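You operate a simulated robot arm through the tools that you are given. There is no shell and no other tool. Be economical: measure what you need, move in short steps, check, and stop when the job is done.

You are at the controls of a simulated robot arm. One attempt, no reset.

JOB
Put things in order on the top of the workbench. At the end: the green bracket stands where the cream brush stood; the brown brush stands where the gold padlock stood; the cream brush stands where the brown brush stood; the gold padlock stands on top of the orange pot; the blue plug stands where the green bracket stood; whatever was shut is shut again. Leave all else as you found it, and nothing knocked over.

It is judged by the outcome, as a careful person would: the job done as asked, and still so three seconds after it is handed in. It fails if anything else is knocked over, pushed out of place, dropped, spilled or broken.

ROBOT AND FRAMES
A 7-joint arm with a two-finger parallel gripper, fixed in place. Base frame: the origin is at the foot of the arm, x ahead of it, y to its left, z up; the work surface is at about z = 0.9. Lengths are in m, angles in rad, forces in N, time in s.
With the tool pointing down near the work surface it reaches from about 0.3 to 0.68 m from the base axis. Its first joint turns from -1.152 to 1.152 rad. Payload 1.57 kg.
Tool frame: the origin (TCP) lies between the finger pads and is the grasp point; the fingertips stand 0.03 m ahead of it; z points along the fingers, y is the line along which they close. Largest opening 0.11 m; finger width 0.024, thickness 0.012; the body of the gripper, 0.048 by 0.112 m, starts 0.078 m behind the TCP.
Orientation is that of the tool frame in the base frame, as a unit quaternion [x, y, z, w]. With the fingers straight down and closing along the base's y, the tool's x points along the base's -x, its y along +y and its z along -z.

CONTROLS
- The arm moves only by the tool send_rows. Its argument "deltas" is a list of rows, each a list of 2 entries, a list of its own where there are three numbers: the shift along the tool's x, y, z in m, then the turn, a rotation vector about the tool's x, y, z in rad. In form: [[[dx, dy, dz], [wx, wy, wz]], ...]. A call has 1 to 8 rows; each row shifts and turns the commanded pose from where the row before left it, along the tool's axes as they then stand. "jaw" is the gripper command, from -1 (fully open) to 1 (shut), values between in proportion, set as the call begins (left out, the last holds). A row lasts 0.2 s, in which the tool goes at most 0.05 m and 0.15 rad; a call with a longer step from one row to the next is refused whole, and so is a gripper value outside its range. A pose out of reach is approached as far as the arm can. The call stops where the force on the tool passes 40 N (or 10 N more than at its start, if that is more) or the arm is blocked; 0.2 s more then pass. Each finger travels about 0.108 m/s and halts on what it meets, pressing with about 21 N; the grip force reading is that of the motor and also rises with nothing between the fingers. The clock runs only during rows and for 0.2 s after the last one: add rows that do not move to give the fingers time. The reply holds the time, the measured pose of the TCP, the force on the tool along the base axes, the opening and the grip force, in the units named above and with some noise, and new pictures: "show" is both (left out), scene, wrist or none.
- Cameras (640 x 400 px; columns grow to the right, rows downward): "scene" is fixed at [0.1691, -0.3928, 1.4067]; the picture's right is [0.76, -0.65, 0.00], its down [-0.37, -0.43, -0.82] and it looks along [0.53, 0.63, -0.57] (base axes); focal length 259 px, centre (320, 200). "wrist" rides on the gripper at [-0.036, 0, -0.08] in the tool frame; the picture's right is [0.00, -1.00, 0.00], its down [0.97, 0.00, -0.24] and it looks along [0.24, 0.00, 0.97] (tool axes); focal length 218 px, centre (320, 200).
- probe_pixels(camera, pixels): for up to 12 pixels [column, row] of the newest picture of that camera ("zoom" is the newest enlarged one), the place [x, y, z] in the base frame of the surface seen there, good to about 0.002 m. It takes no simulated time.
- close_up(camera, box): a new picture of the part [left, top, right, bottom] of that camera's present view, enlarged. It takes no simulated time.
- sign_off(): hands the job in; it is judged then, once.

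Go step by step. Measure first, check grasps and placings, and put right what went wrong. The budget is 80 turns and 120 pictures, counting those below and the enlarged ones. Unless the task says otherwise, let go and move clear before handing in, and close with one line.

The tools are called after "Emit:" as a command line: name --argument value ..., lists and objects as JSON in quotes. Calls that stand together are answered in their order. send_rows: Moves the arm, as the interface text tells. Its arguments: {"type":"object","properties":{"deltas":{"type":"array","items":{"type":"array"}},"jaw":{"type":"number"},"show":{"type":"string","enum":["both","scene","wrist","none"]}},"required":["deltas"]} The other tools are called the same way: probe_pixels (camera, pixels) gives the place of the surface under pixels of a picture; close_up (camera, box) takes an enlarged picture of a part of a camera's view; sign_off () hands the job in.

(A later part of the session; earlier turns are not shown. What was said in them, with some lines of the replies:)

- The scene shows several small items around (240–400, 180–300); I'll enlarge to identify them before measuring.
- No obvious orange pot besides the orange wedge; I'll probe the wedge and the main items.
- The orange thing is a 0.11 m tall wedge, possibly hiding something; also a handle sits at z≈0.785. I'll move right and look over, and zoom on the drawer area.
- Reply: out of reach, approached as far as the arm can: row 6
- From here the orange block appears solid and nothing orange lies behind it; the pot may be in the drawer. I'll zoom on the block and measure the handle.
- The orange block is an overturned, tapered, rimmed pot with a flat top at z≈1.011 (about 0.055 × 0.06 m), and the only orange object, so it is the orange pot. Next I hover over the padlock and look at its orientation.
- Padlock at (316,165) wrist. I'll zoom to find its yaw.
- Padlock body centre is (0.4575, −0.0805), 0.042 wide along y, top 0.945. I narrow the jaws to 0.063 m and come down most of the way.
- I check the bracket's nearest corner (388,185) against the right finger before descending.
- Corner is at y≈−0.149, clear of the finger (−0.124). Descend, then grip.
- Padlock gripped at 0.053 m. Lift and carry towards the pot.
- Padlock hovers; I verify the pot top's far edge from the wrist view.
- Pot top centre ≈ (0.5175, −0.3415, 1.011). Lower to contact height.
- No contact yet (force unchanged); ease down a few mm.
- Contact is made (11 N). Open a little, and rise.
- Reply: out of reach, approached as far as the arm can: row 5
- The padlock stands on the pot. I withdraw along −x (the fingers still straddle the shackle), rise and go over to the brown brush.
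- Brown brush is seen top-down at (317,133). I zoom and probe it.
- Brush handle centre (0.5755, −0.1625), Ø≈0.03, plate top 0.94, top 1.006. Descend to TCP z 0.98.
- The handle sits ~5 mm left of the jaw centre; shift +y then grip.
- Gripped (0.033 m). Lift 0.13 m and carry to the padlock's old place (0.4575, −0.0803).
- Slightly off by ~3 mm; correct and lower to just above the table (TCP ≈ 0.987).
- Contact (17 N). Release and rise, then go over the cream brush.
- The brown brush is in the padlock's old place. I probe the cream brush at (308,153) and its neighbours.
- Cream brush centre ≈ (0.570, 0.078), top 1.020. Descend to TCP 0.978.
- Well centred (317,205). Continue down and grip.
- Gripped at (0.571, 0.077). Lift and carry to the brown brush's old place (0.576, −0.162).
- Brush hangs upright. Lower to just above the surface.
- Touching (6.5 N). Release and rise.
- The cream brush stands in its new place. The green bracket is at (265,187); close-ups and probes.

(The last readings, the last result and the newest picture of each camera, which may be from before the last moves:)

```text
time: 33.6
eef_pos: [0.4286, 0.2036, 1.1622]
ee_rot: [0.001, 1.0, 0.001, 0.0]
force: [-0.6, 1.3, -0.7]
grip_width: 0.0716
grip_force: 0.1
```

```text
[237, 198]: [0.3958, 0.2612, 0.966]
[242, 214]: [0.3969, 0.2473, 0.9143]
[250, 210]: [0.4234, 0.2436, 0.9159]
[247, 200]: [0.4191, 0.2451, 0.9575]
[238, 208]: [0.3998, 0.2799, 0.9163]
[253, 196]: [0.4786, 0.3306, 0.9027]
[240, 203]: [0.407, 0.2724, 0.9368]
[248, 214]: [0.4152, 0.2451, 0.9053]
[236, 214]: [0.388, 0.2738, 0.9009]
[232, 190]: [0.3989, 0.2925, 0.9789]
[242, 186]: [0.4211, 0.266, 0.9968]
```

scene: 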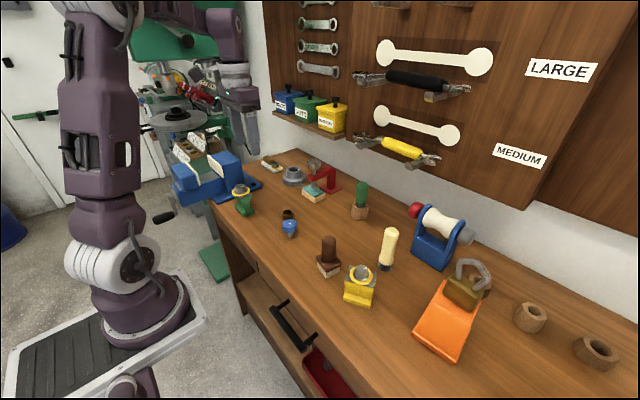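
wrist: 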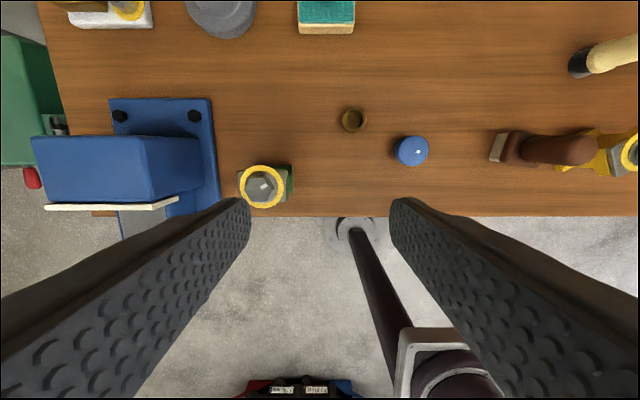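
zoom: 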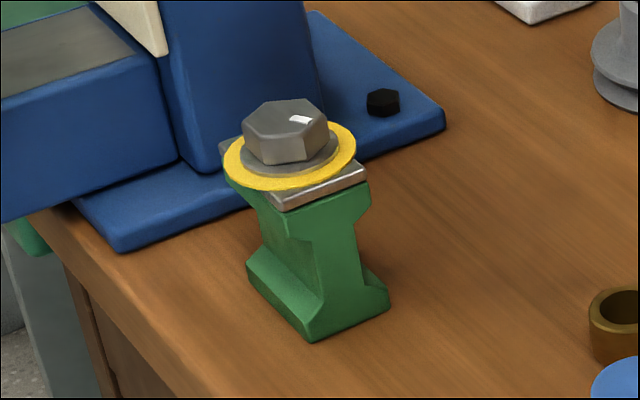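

The bracket's flat end faces are at y≈0.245 and 0.297, so I grip along y at centre (~0.414, 0.271). Check vise clearance.

Emit:
probe_pixels --camera "wrist" --pixels '[[201, 145], [201, 170], [203, 185], [150, 150], [152, 190], [160, 202], [175, 200], [219, 195], [213, 120], [195, 190]]'

Emit:
probe_pixels --camera "zoom" --pixels '[[240, 70], [190, 165], [240, 195], [150, 30], [90, 170], [130, 250], [255, 205], [345, 150], [300, 50]]'

```text
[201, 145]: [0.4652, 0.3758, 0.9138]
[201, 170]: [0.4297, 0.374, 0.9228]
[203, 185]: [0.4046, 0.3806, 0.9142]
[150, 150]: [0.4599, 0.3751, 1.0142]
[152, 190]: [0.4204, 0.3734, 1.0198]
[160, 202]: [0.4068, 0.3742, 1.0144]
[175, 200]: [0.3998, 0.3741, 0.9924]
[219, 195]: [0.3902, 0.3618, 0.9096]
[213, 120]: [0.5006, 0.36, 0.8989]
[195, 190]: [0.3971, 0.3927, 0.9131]
```

```text
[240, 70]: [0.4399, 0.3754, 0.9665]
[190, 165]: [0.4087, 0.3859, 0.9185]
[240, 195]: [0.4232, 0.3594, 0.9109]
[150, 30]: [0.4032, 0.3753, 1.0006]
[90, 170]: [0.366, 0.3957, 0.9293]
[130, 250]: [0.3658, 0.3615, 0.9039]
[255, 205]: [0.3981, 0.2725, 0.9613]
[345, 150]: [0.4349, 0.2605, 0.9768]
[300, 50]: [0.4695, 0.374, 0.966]
```

Vise begins at y≥0.36, plenty of room. Bracket centre ≈ (0.416, 0.2745), width ≈0.06. Move above and go partway down.

Emit:
send_rows --deltas '[[[0.006, 0.036, 0], [0, 0, 0]], [[0.006, 0.035, 0], [0, 0, 0]], [[0, 0, 0.04], [0, 0, 0]], [[0, 0, 0.04], [0, 0, 0]], [[0, 0, 0.03], [0, 0, 0]], [[0, 0, 0], [0, 0, 0]]]' --jaw -0.6 --show "wrist"

```text
time: 35.0
eef_pos: [0.4206, 0.2772, 1.0493]
ee_rot: [0.0, 1.0, 0.0, 0.0]
force: [0.0, -0.4, 0.0]
grip_width: 0.088
grip_force: 0.0
```

wrist: 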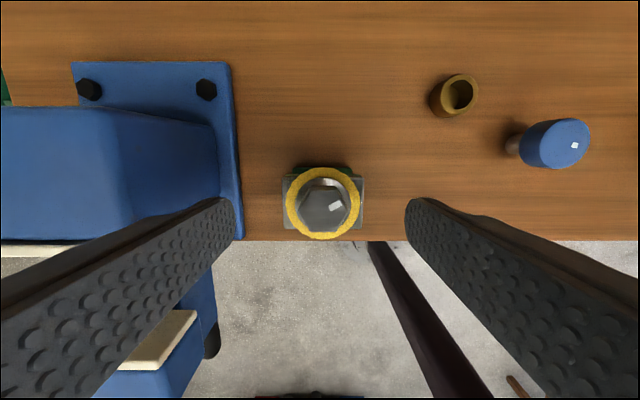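

Plate centre resolves to (0.417, 0.275). Go down to z 0.938 and grip.

Emit:
send_rows --deltas '[[[0.003, -0.002, 0.04], [0, 0, 0]], [[0, 0, 0.04], [0, 0, 0]], [[0, 0, 0.031], [0, 0, 0]], [[0, 0, 0], [0, 0, 0]]]' --show "none"

Emit:
send_rows --deltas '[[[0, 0, 0], [0, 0, 0]], [[0, 0, 0], [0, 0, 0]], [[0, 0, 0], [0, 0, 0]]]' --jaw 1

```text
time: 36.0
eef_pos: [0.4151, 0.2749, 0.9395]
ee_rot: [0.0, 1.0, 0.0, 0.0]
force: [0.1, 0.9, -0.2]
grip_width: 0.0882
grip_force: 0.0
```

```text
time: 36.8
eef_pos: [0.4172, 0.2759, 0.9399]
ee_rot: [0.0, 1.0, 0.0, 0.0]
force: [-0.2, -0.1, -0.1]
grip_width: 0.0599
grip_force: 20.3
```

scene: 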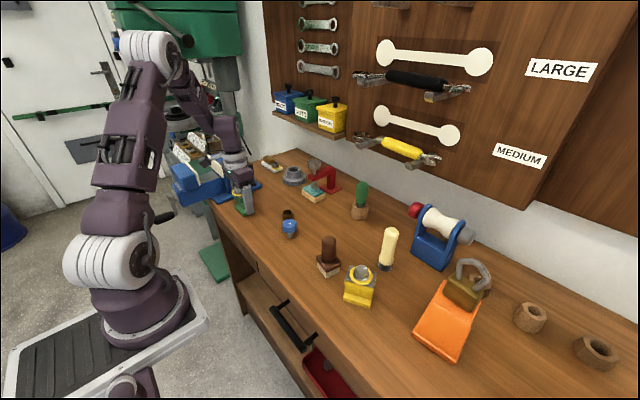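
wrist: 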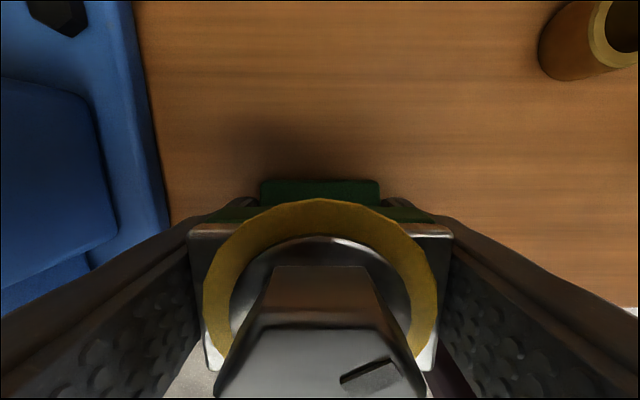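

Gripped at 0.060 m. Lift and check it comes along.

Emit:
send_rows --deltas '[[[0, 0, -0.03], [0, 0, 0]], [[0, 0, -0.04], [0, 0, 0]], [[0, 0, -0.04], [0, 0, 0]], [[0, -0.04, -0.01], [0, 0, 0]], [[-0.03, -0.035, 0], [0, 0, 0]], [[0, 0, 0], [0, 0, 0]]]'

```text
time: 38.2
eef_pos: [0.4461, 0.1995, 1.0574]
ee_rot: [0.0, 1.0, 0.001, 0.0]
force: [-0.1, -0.5, -4.5]
grip_width: 0.0599
grip_force: 21.1
```

scene: 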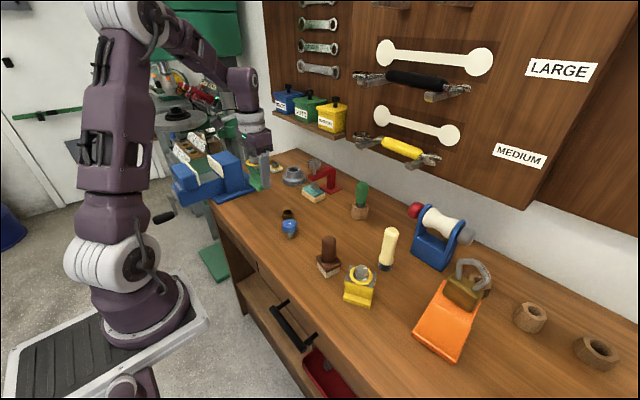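
wrist: 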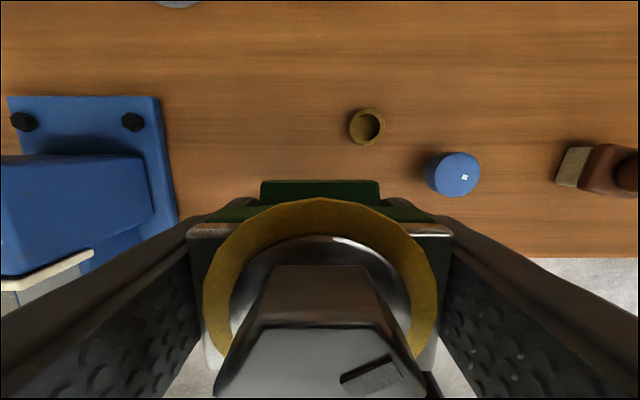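

It's held level. Carry on to (0.571, 0.077).

Emit:
send_rows --deltas '[[[-0.031, -0.0306, 0], [0, 0, 0]], [[-0.031, -0.0306, 0], [0, 0, 0]], [[-0.031, -0.0306, 0], [0, 0, 0]], [[-0.0315, -0.0306, 0], [0, 0, 0]], [[0, 0, 0.04], [0, 0, 0]], [[0, 0, 0], [0, 0, 0]]]'

```text
time: 39.6
eef_pos: [0.5722, 0.0767, 1.0186]
ee_rot: [0.0, 1.0, 0.001, 0.0]
force: [0.2, -0.4, -4.6]
grip_width: 0.0599
grip_force: 20.7
```

scene: 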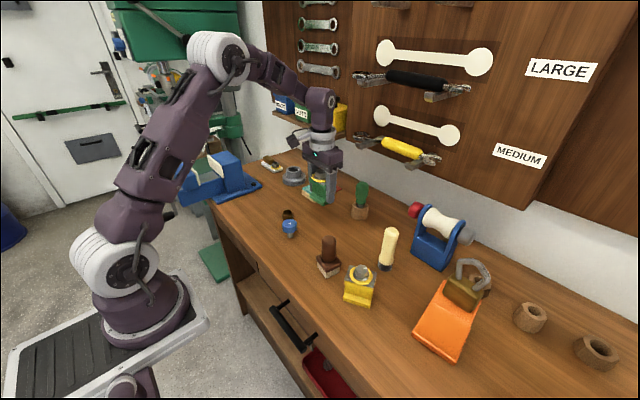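
wrist: 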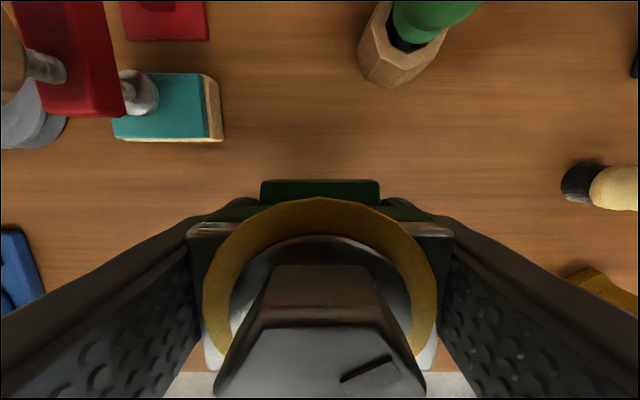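

Clear on all sides. Lower to near contact (gripped at TCP 0.940).

Emit:
send_rows --deltas '[[[0, 0, 0.04], [0, 0, 0]], [[0, 0, 0.035], [0, 0, 0]], [[0, 0, 0.001], [0, 0, 0]], [[0, 0, 0], [0, 0, 0]]]' --show "none"

Emit:
send_rows --deltas '[[[0, 0, 0.0015], [0, 0, 0]], [[0, 0, 0], [0, 0, 0]]]' --show "none"

```text
time: 40.6
eef_pos: [0.5699, 0.0767, 0.9423]
ee_rot: [-0.001, 1.0, 0.001, 0.0]
force: [-0.3, 0.2, -4.2]
grip_width: 0.0599
grip_force: 21.2
```

```text
time: 41.2
eef_pos: [0.5703, 0.0759, 0.9412]
ee_rot: [0.0, 1.0, 0.0, 0.0]
force: [1.0, -0.3, -4.2]
grip_width: 0.06
grip_force: 20.6
```

Emit:
send_rows --deltas '[[[0, 0, 0.001], [0, 0, 0]], [[0, 0, 0.001], [0, 0, 0]], [[0, 0, 0], [0, 0, 0]]]' --show "none"

```text
time: 42.0
eef_pos: [0.5709, 0.0759, 0.9379]
ee_rot: [0.0, 1.0, 0.0, 0.0]
force: [-0.1, -0.1, -3.7]
grip_width: 0.0603
grip_force: 21.4
```

Emit:
send_rows --deltas '[[[0, 0, 0.001], [0, 0, 0]], [[0, 0, 0.001], [0, 0, 0]], [[0, 0, 0], [0, 0, 0]]]' --show "scene"

```text
time: 42.8
eef_pos: [0.5713, 0.0773, 0.9365]
ee_rot: [0.0, 1.0, -0.001, 0.002]
force: [-0.2, -1.0, 17.2]
grip_width: 0.0595
grip_force: 21.3
```

scene: 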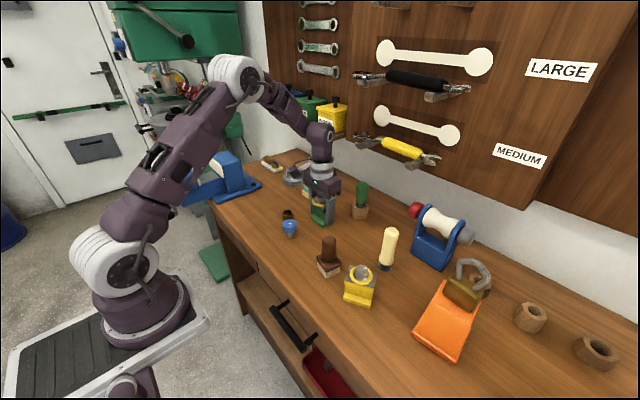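

Contact (17 N). Release, rise, then move over the blue plug.

Emit:
send_rows --deltas '[[[0, 0, 0], [0, 0, 0]], [[0, 0, 0], [0, 0, 0]], [[0, 0, -0.045], [0, 0, 0]], [[0, 0, -0.045], [0, 0, 0]], [[0, 0, -0.045], [0, 0, 0]], [[0, 0, -0.045], [0, 0, 0]]]' --jaw -0.45 --show "none"

Emit:
send_rows --deltas '[[[0.045, 0, 0], [0, 0, 0]], [[0.045, 0, 0], [0, 0, 0]], [[0.02, 0, 0.04], [0, 0, 0]], [[0, 0, 0.02], [0, 0, 0]], [[0, 0, 0], [0, 0, 0]]]'

```text
time: 44.2
eef_pos: [0.5722, 0.0759, 1.1176]
ee_rot: [0.0, 1.0, 0.0, 0.0]
force: [-0.6, 0.7, 0.0]
grip_width: 0.0797
grip_force: 0.1
```

```text
time: 45.4
eef_pos: [0.4625, 0.0773, 1.0559]
ee_rot: [0.001, 1.0, 0.0, 0.0]
force: [-1.2, 0.6, -0.6]
grip_width: 0.0799
grip_force: 0.1
```

scene: 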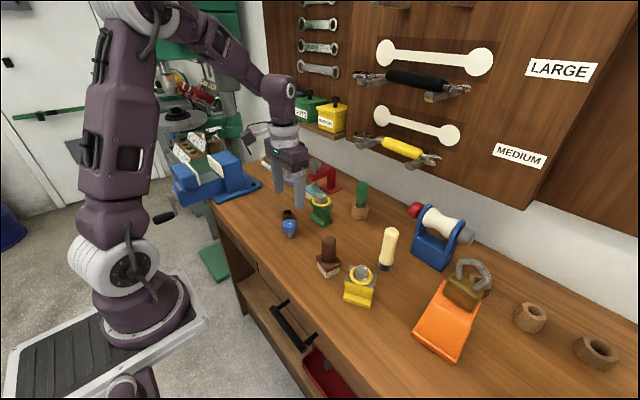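
wrist: 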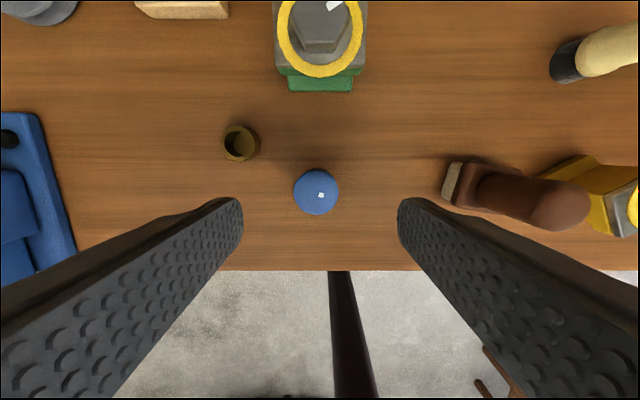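

The bracket stands in its new place. Probe the plug at (317,192).

Emit:
probe_pixels --camera "wrist" --pixels '[[317, 192], [296, 192], [337, 192], [317, 172], [317, 212], [250, 150]]'

Emit:
close_up --camera "scene" --box '[265, 180, 345, 250]'

```text
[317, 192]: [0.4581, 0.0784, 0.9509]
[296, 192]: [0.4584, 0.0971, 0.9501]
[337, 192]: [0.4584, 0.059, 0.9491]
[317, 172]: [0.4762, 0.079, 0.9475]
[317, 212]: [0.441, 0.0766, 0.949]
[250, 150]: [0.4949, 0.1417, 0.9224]
```

```text
5.71 times, centred on (305, 215) of scene
```

zoom: 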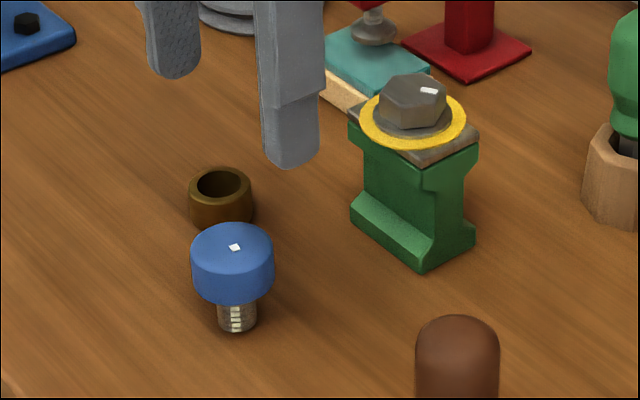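

Plug head Ø≈0.038, centre (0.4585, 0.078), top 0.951, on a narrow threaded stem. Descend to TCP 0.938 and grip the head.

Emit:
send_rows --deltas '[[[0.003, 0.0005, 0.04], [0, 0, 0]], [[0, 0, 0.04], [0, 0, 0]], [[0, 0, 0.038], [0, 0, 0]], [[0, 0, 0], [0, 0, 0]]]' --jaw -0.25 --show "wrist"

```text
time: 46.4
eef_pos: [0.4575, 0.0759, 0.9381]
ee_rot: [0.0, 1.0, 0.0, 0.0]
force: [0.0, 1.0, -0.1]
grip_width: 0.0687
grip_force: 0.1
```

wrist: 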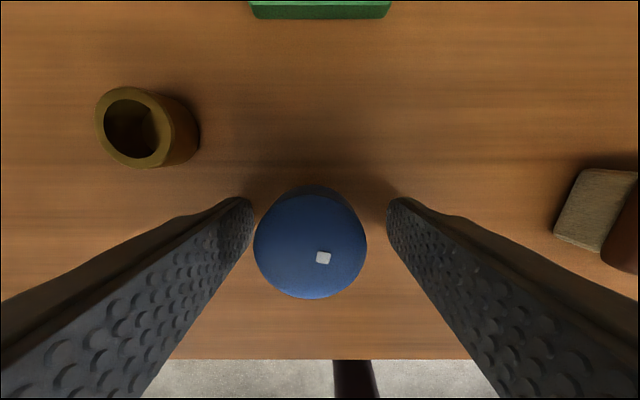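

Shift 2.5 mm to +y to centre (head at col 310), then grip.

Emit:
send_rows --deltas '[[[0, 0.0025, 0], [0, 0, 0]], [[0, 0, 0], [0, 0, 0]]]' --show "none"

Emit:
send_rows --deltas '[[[0, 0, 0], [0, 0, 0]], [[0, 0, 0], [0, 0, 0]], [[0, 0, 0], [0, 0, 0]]]' --jaw 1 --show "wrist"

```text
time: 47.0
eef_pos: [0.4561, 0.079, 0.9379]
ee_rot: [0.0, 1.0, 0.001, 0.0]
force: [0.8, -0.3, -1.0]
grip_width: 0.0687
grip_force: 0.2
```

```text
time: 47.8
eef_pos: [0.4579, 0.0787, 0.9389]
ee_rot: [-0.001, 1.0, 0.001, 0.0]
force: [0.2, 0.2, 1.0]
grip_width: 0.0388
grip_force: 20.9
```

wrist: 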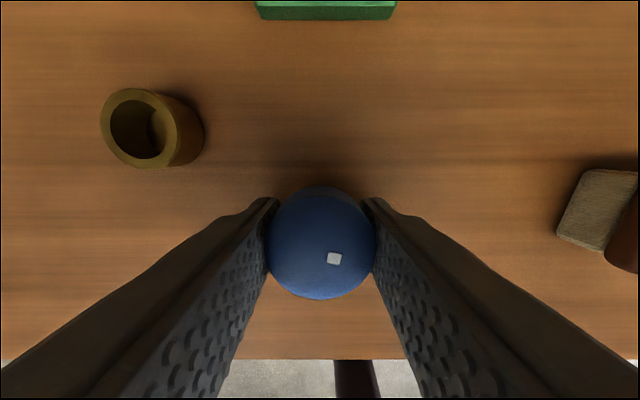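

Gripped. Lift and carry to the bracket's old place (0.416, 0.275).

Emit:
send_rows --deltas '[[[0, 0, -0.04], [0, 0, 0]], [[0, 0, -0.04], [0, 0, 0]], [[0.01, 0.0395, 0], [0, 0, 0]], [[0.008, 0.0395, 0], [0, 0, 0]], [[0.008, 0.0395, 0], [0, 0, 0]], [[0.008, 0.0395, 0], [0, 0, 0]], [[0.008, 0.0385, 0], [0, 0, 0]], [[0, 0, 0], [0, 0, 0]]]'

```text
time: 49.6
eef_pos: [0.418, 0.2774, 1.0192]
ee_rot: [0.0, 1.0, 0.0, 0.001]
force: [0.6, -0.6, -0.5]
grip_width: 0.0389
grip_force: 20.7
```

scene: 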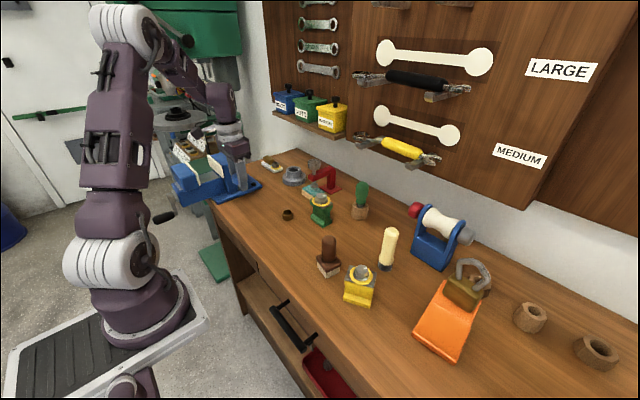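
wrist: 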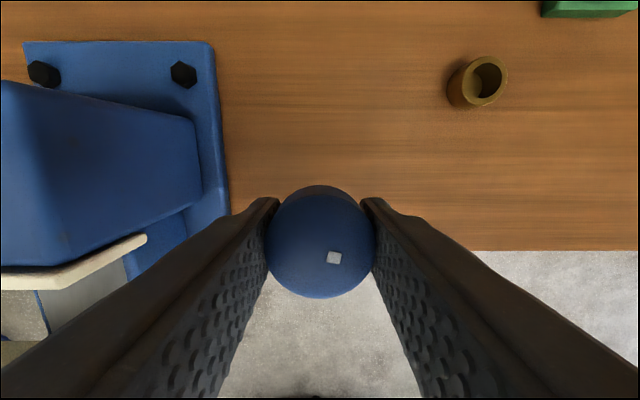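

Lower to 0.940, then feel for contact.

Emit:
send_rows --deltas '[[[0.001, -0.002, 0.04], [0, 0, 0]], [[0, 0, 0.038], [0, 0, 0]], [[0, 0, 0], [0, 0, 0]]]' --show "none"

Emit:
send_rows --deltas '[[[0, 0, 0.001], [0, 0, 0]], [[0, 0, 0], [0, 0, 0]]]' --show "none"

```text
time: 50.4
eef_pos: [0.4176, 0.2719, 0.939]
ee_rot: [0.0, 1.0, 0.0, -0.001]
force: [-0.3, -0.4, -0.3]
grip_width: 0.0385
grip_force: 21.0
```

```text
time: 51.0
eef_pos: [0.4162, 0.2729, 0.9396]
ee_rot: [0.0, 1.0, 0.001, 0.0]
force: [0.5, 0.6, -1.4]
grip_width: 0.0387
grip_force: 20.9
```

Emit:
send_rows --deltas '[[[0, 0.001, 0.001], [0, 0, 0]], [[0, 0, 0.0005], [0, 0, 0]], [[0, 0, 0], [0, 0, 0]]]' --show "none"

```text
time: 51.8
eef_pos: [0.4162, 0.2738, 0.9384]
ee_rot: [0.0, 1.0, 0.0, 0.0]
force: [0.5, -0.3, 3.0]
grip_width: 0.0385
grip_force: 20.8
```

Touching (3 N). Release and rise straight up.

Emit:
send_rows --deltas '[[[0, 0, 0], [0, 0, 0]], [[0, 0, 0], [0, 0, 0]], [[0, 0, -0.03], [0, 0, 0]], [[0, 0, -0.045], [0, 0, 0]], [[0, 0, -0.045], [0, 0, 0]], [[0, 0, -0.045], [0, 0, 0]], [[0, 0, -0.04], [0, 0, 0]], [[0, 0, 0], [0, 0, 0]]]' --jaw -0.2

Emit:
close_up --camera "scene" --box '[210, 150, 350, 260]'

Emit:
close_up --camera "scene" --box '[300, 210, 520, 370]'

```text
time: 53.6
eef_pos: [0.4159, 0.2748, 1.1402]
ee_rot: [0.001, 1.0, 0.0, 0.0]
force: [0.3, -0.4, -0.2]
grip_width: 0.0659
grip_force: 0.1
```

scene: 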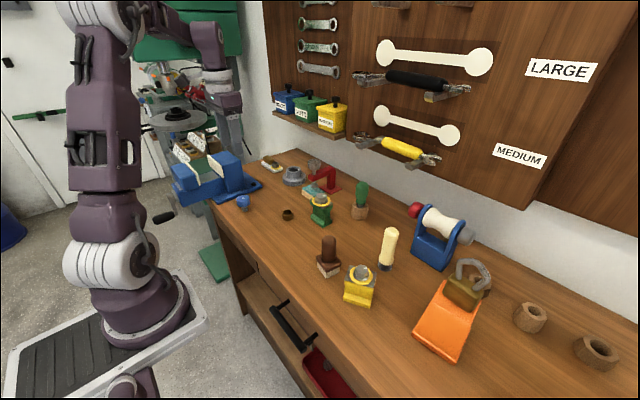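
wrist: 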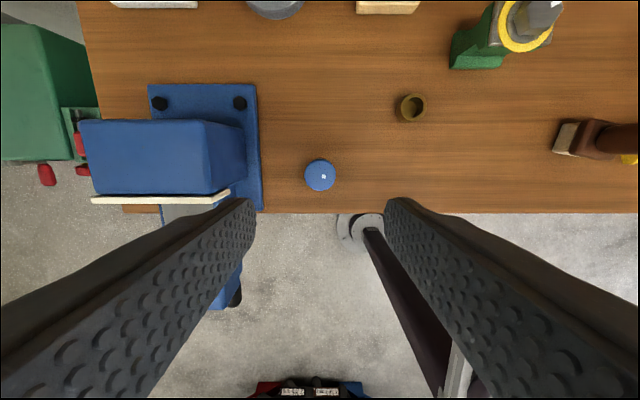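

```text
3.64 times, centred on (280, 205) of scene
```

zoom: 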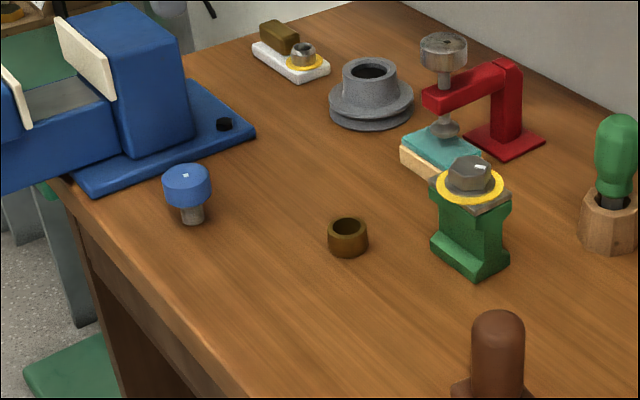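

```text
2.50 times, centred on (410, 290) of scene
```

zoom: 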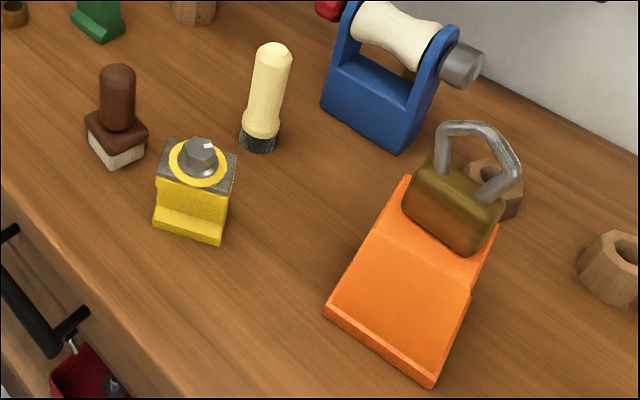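

Everything stands where asked: plug at (243,201), bracket at (320,209), brown brush at (328,256), cream brush at (388,248) and padlock on the pot at (467,285). The drawer was not touched and the gripper is clear, so I hand in.

Emit:
sign_off

```text
The job is handed in.
```

All five items are upright in the places asked for. I took the overturned orange container to be the orange pot, and the padlock stands on it. The drawer stayed shut and I moved nothing else.
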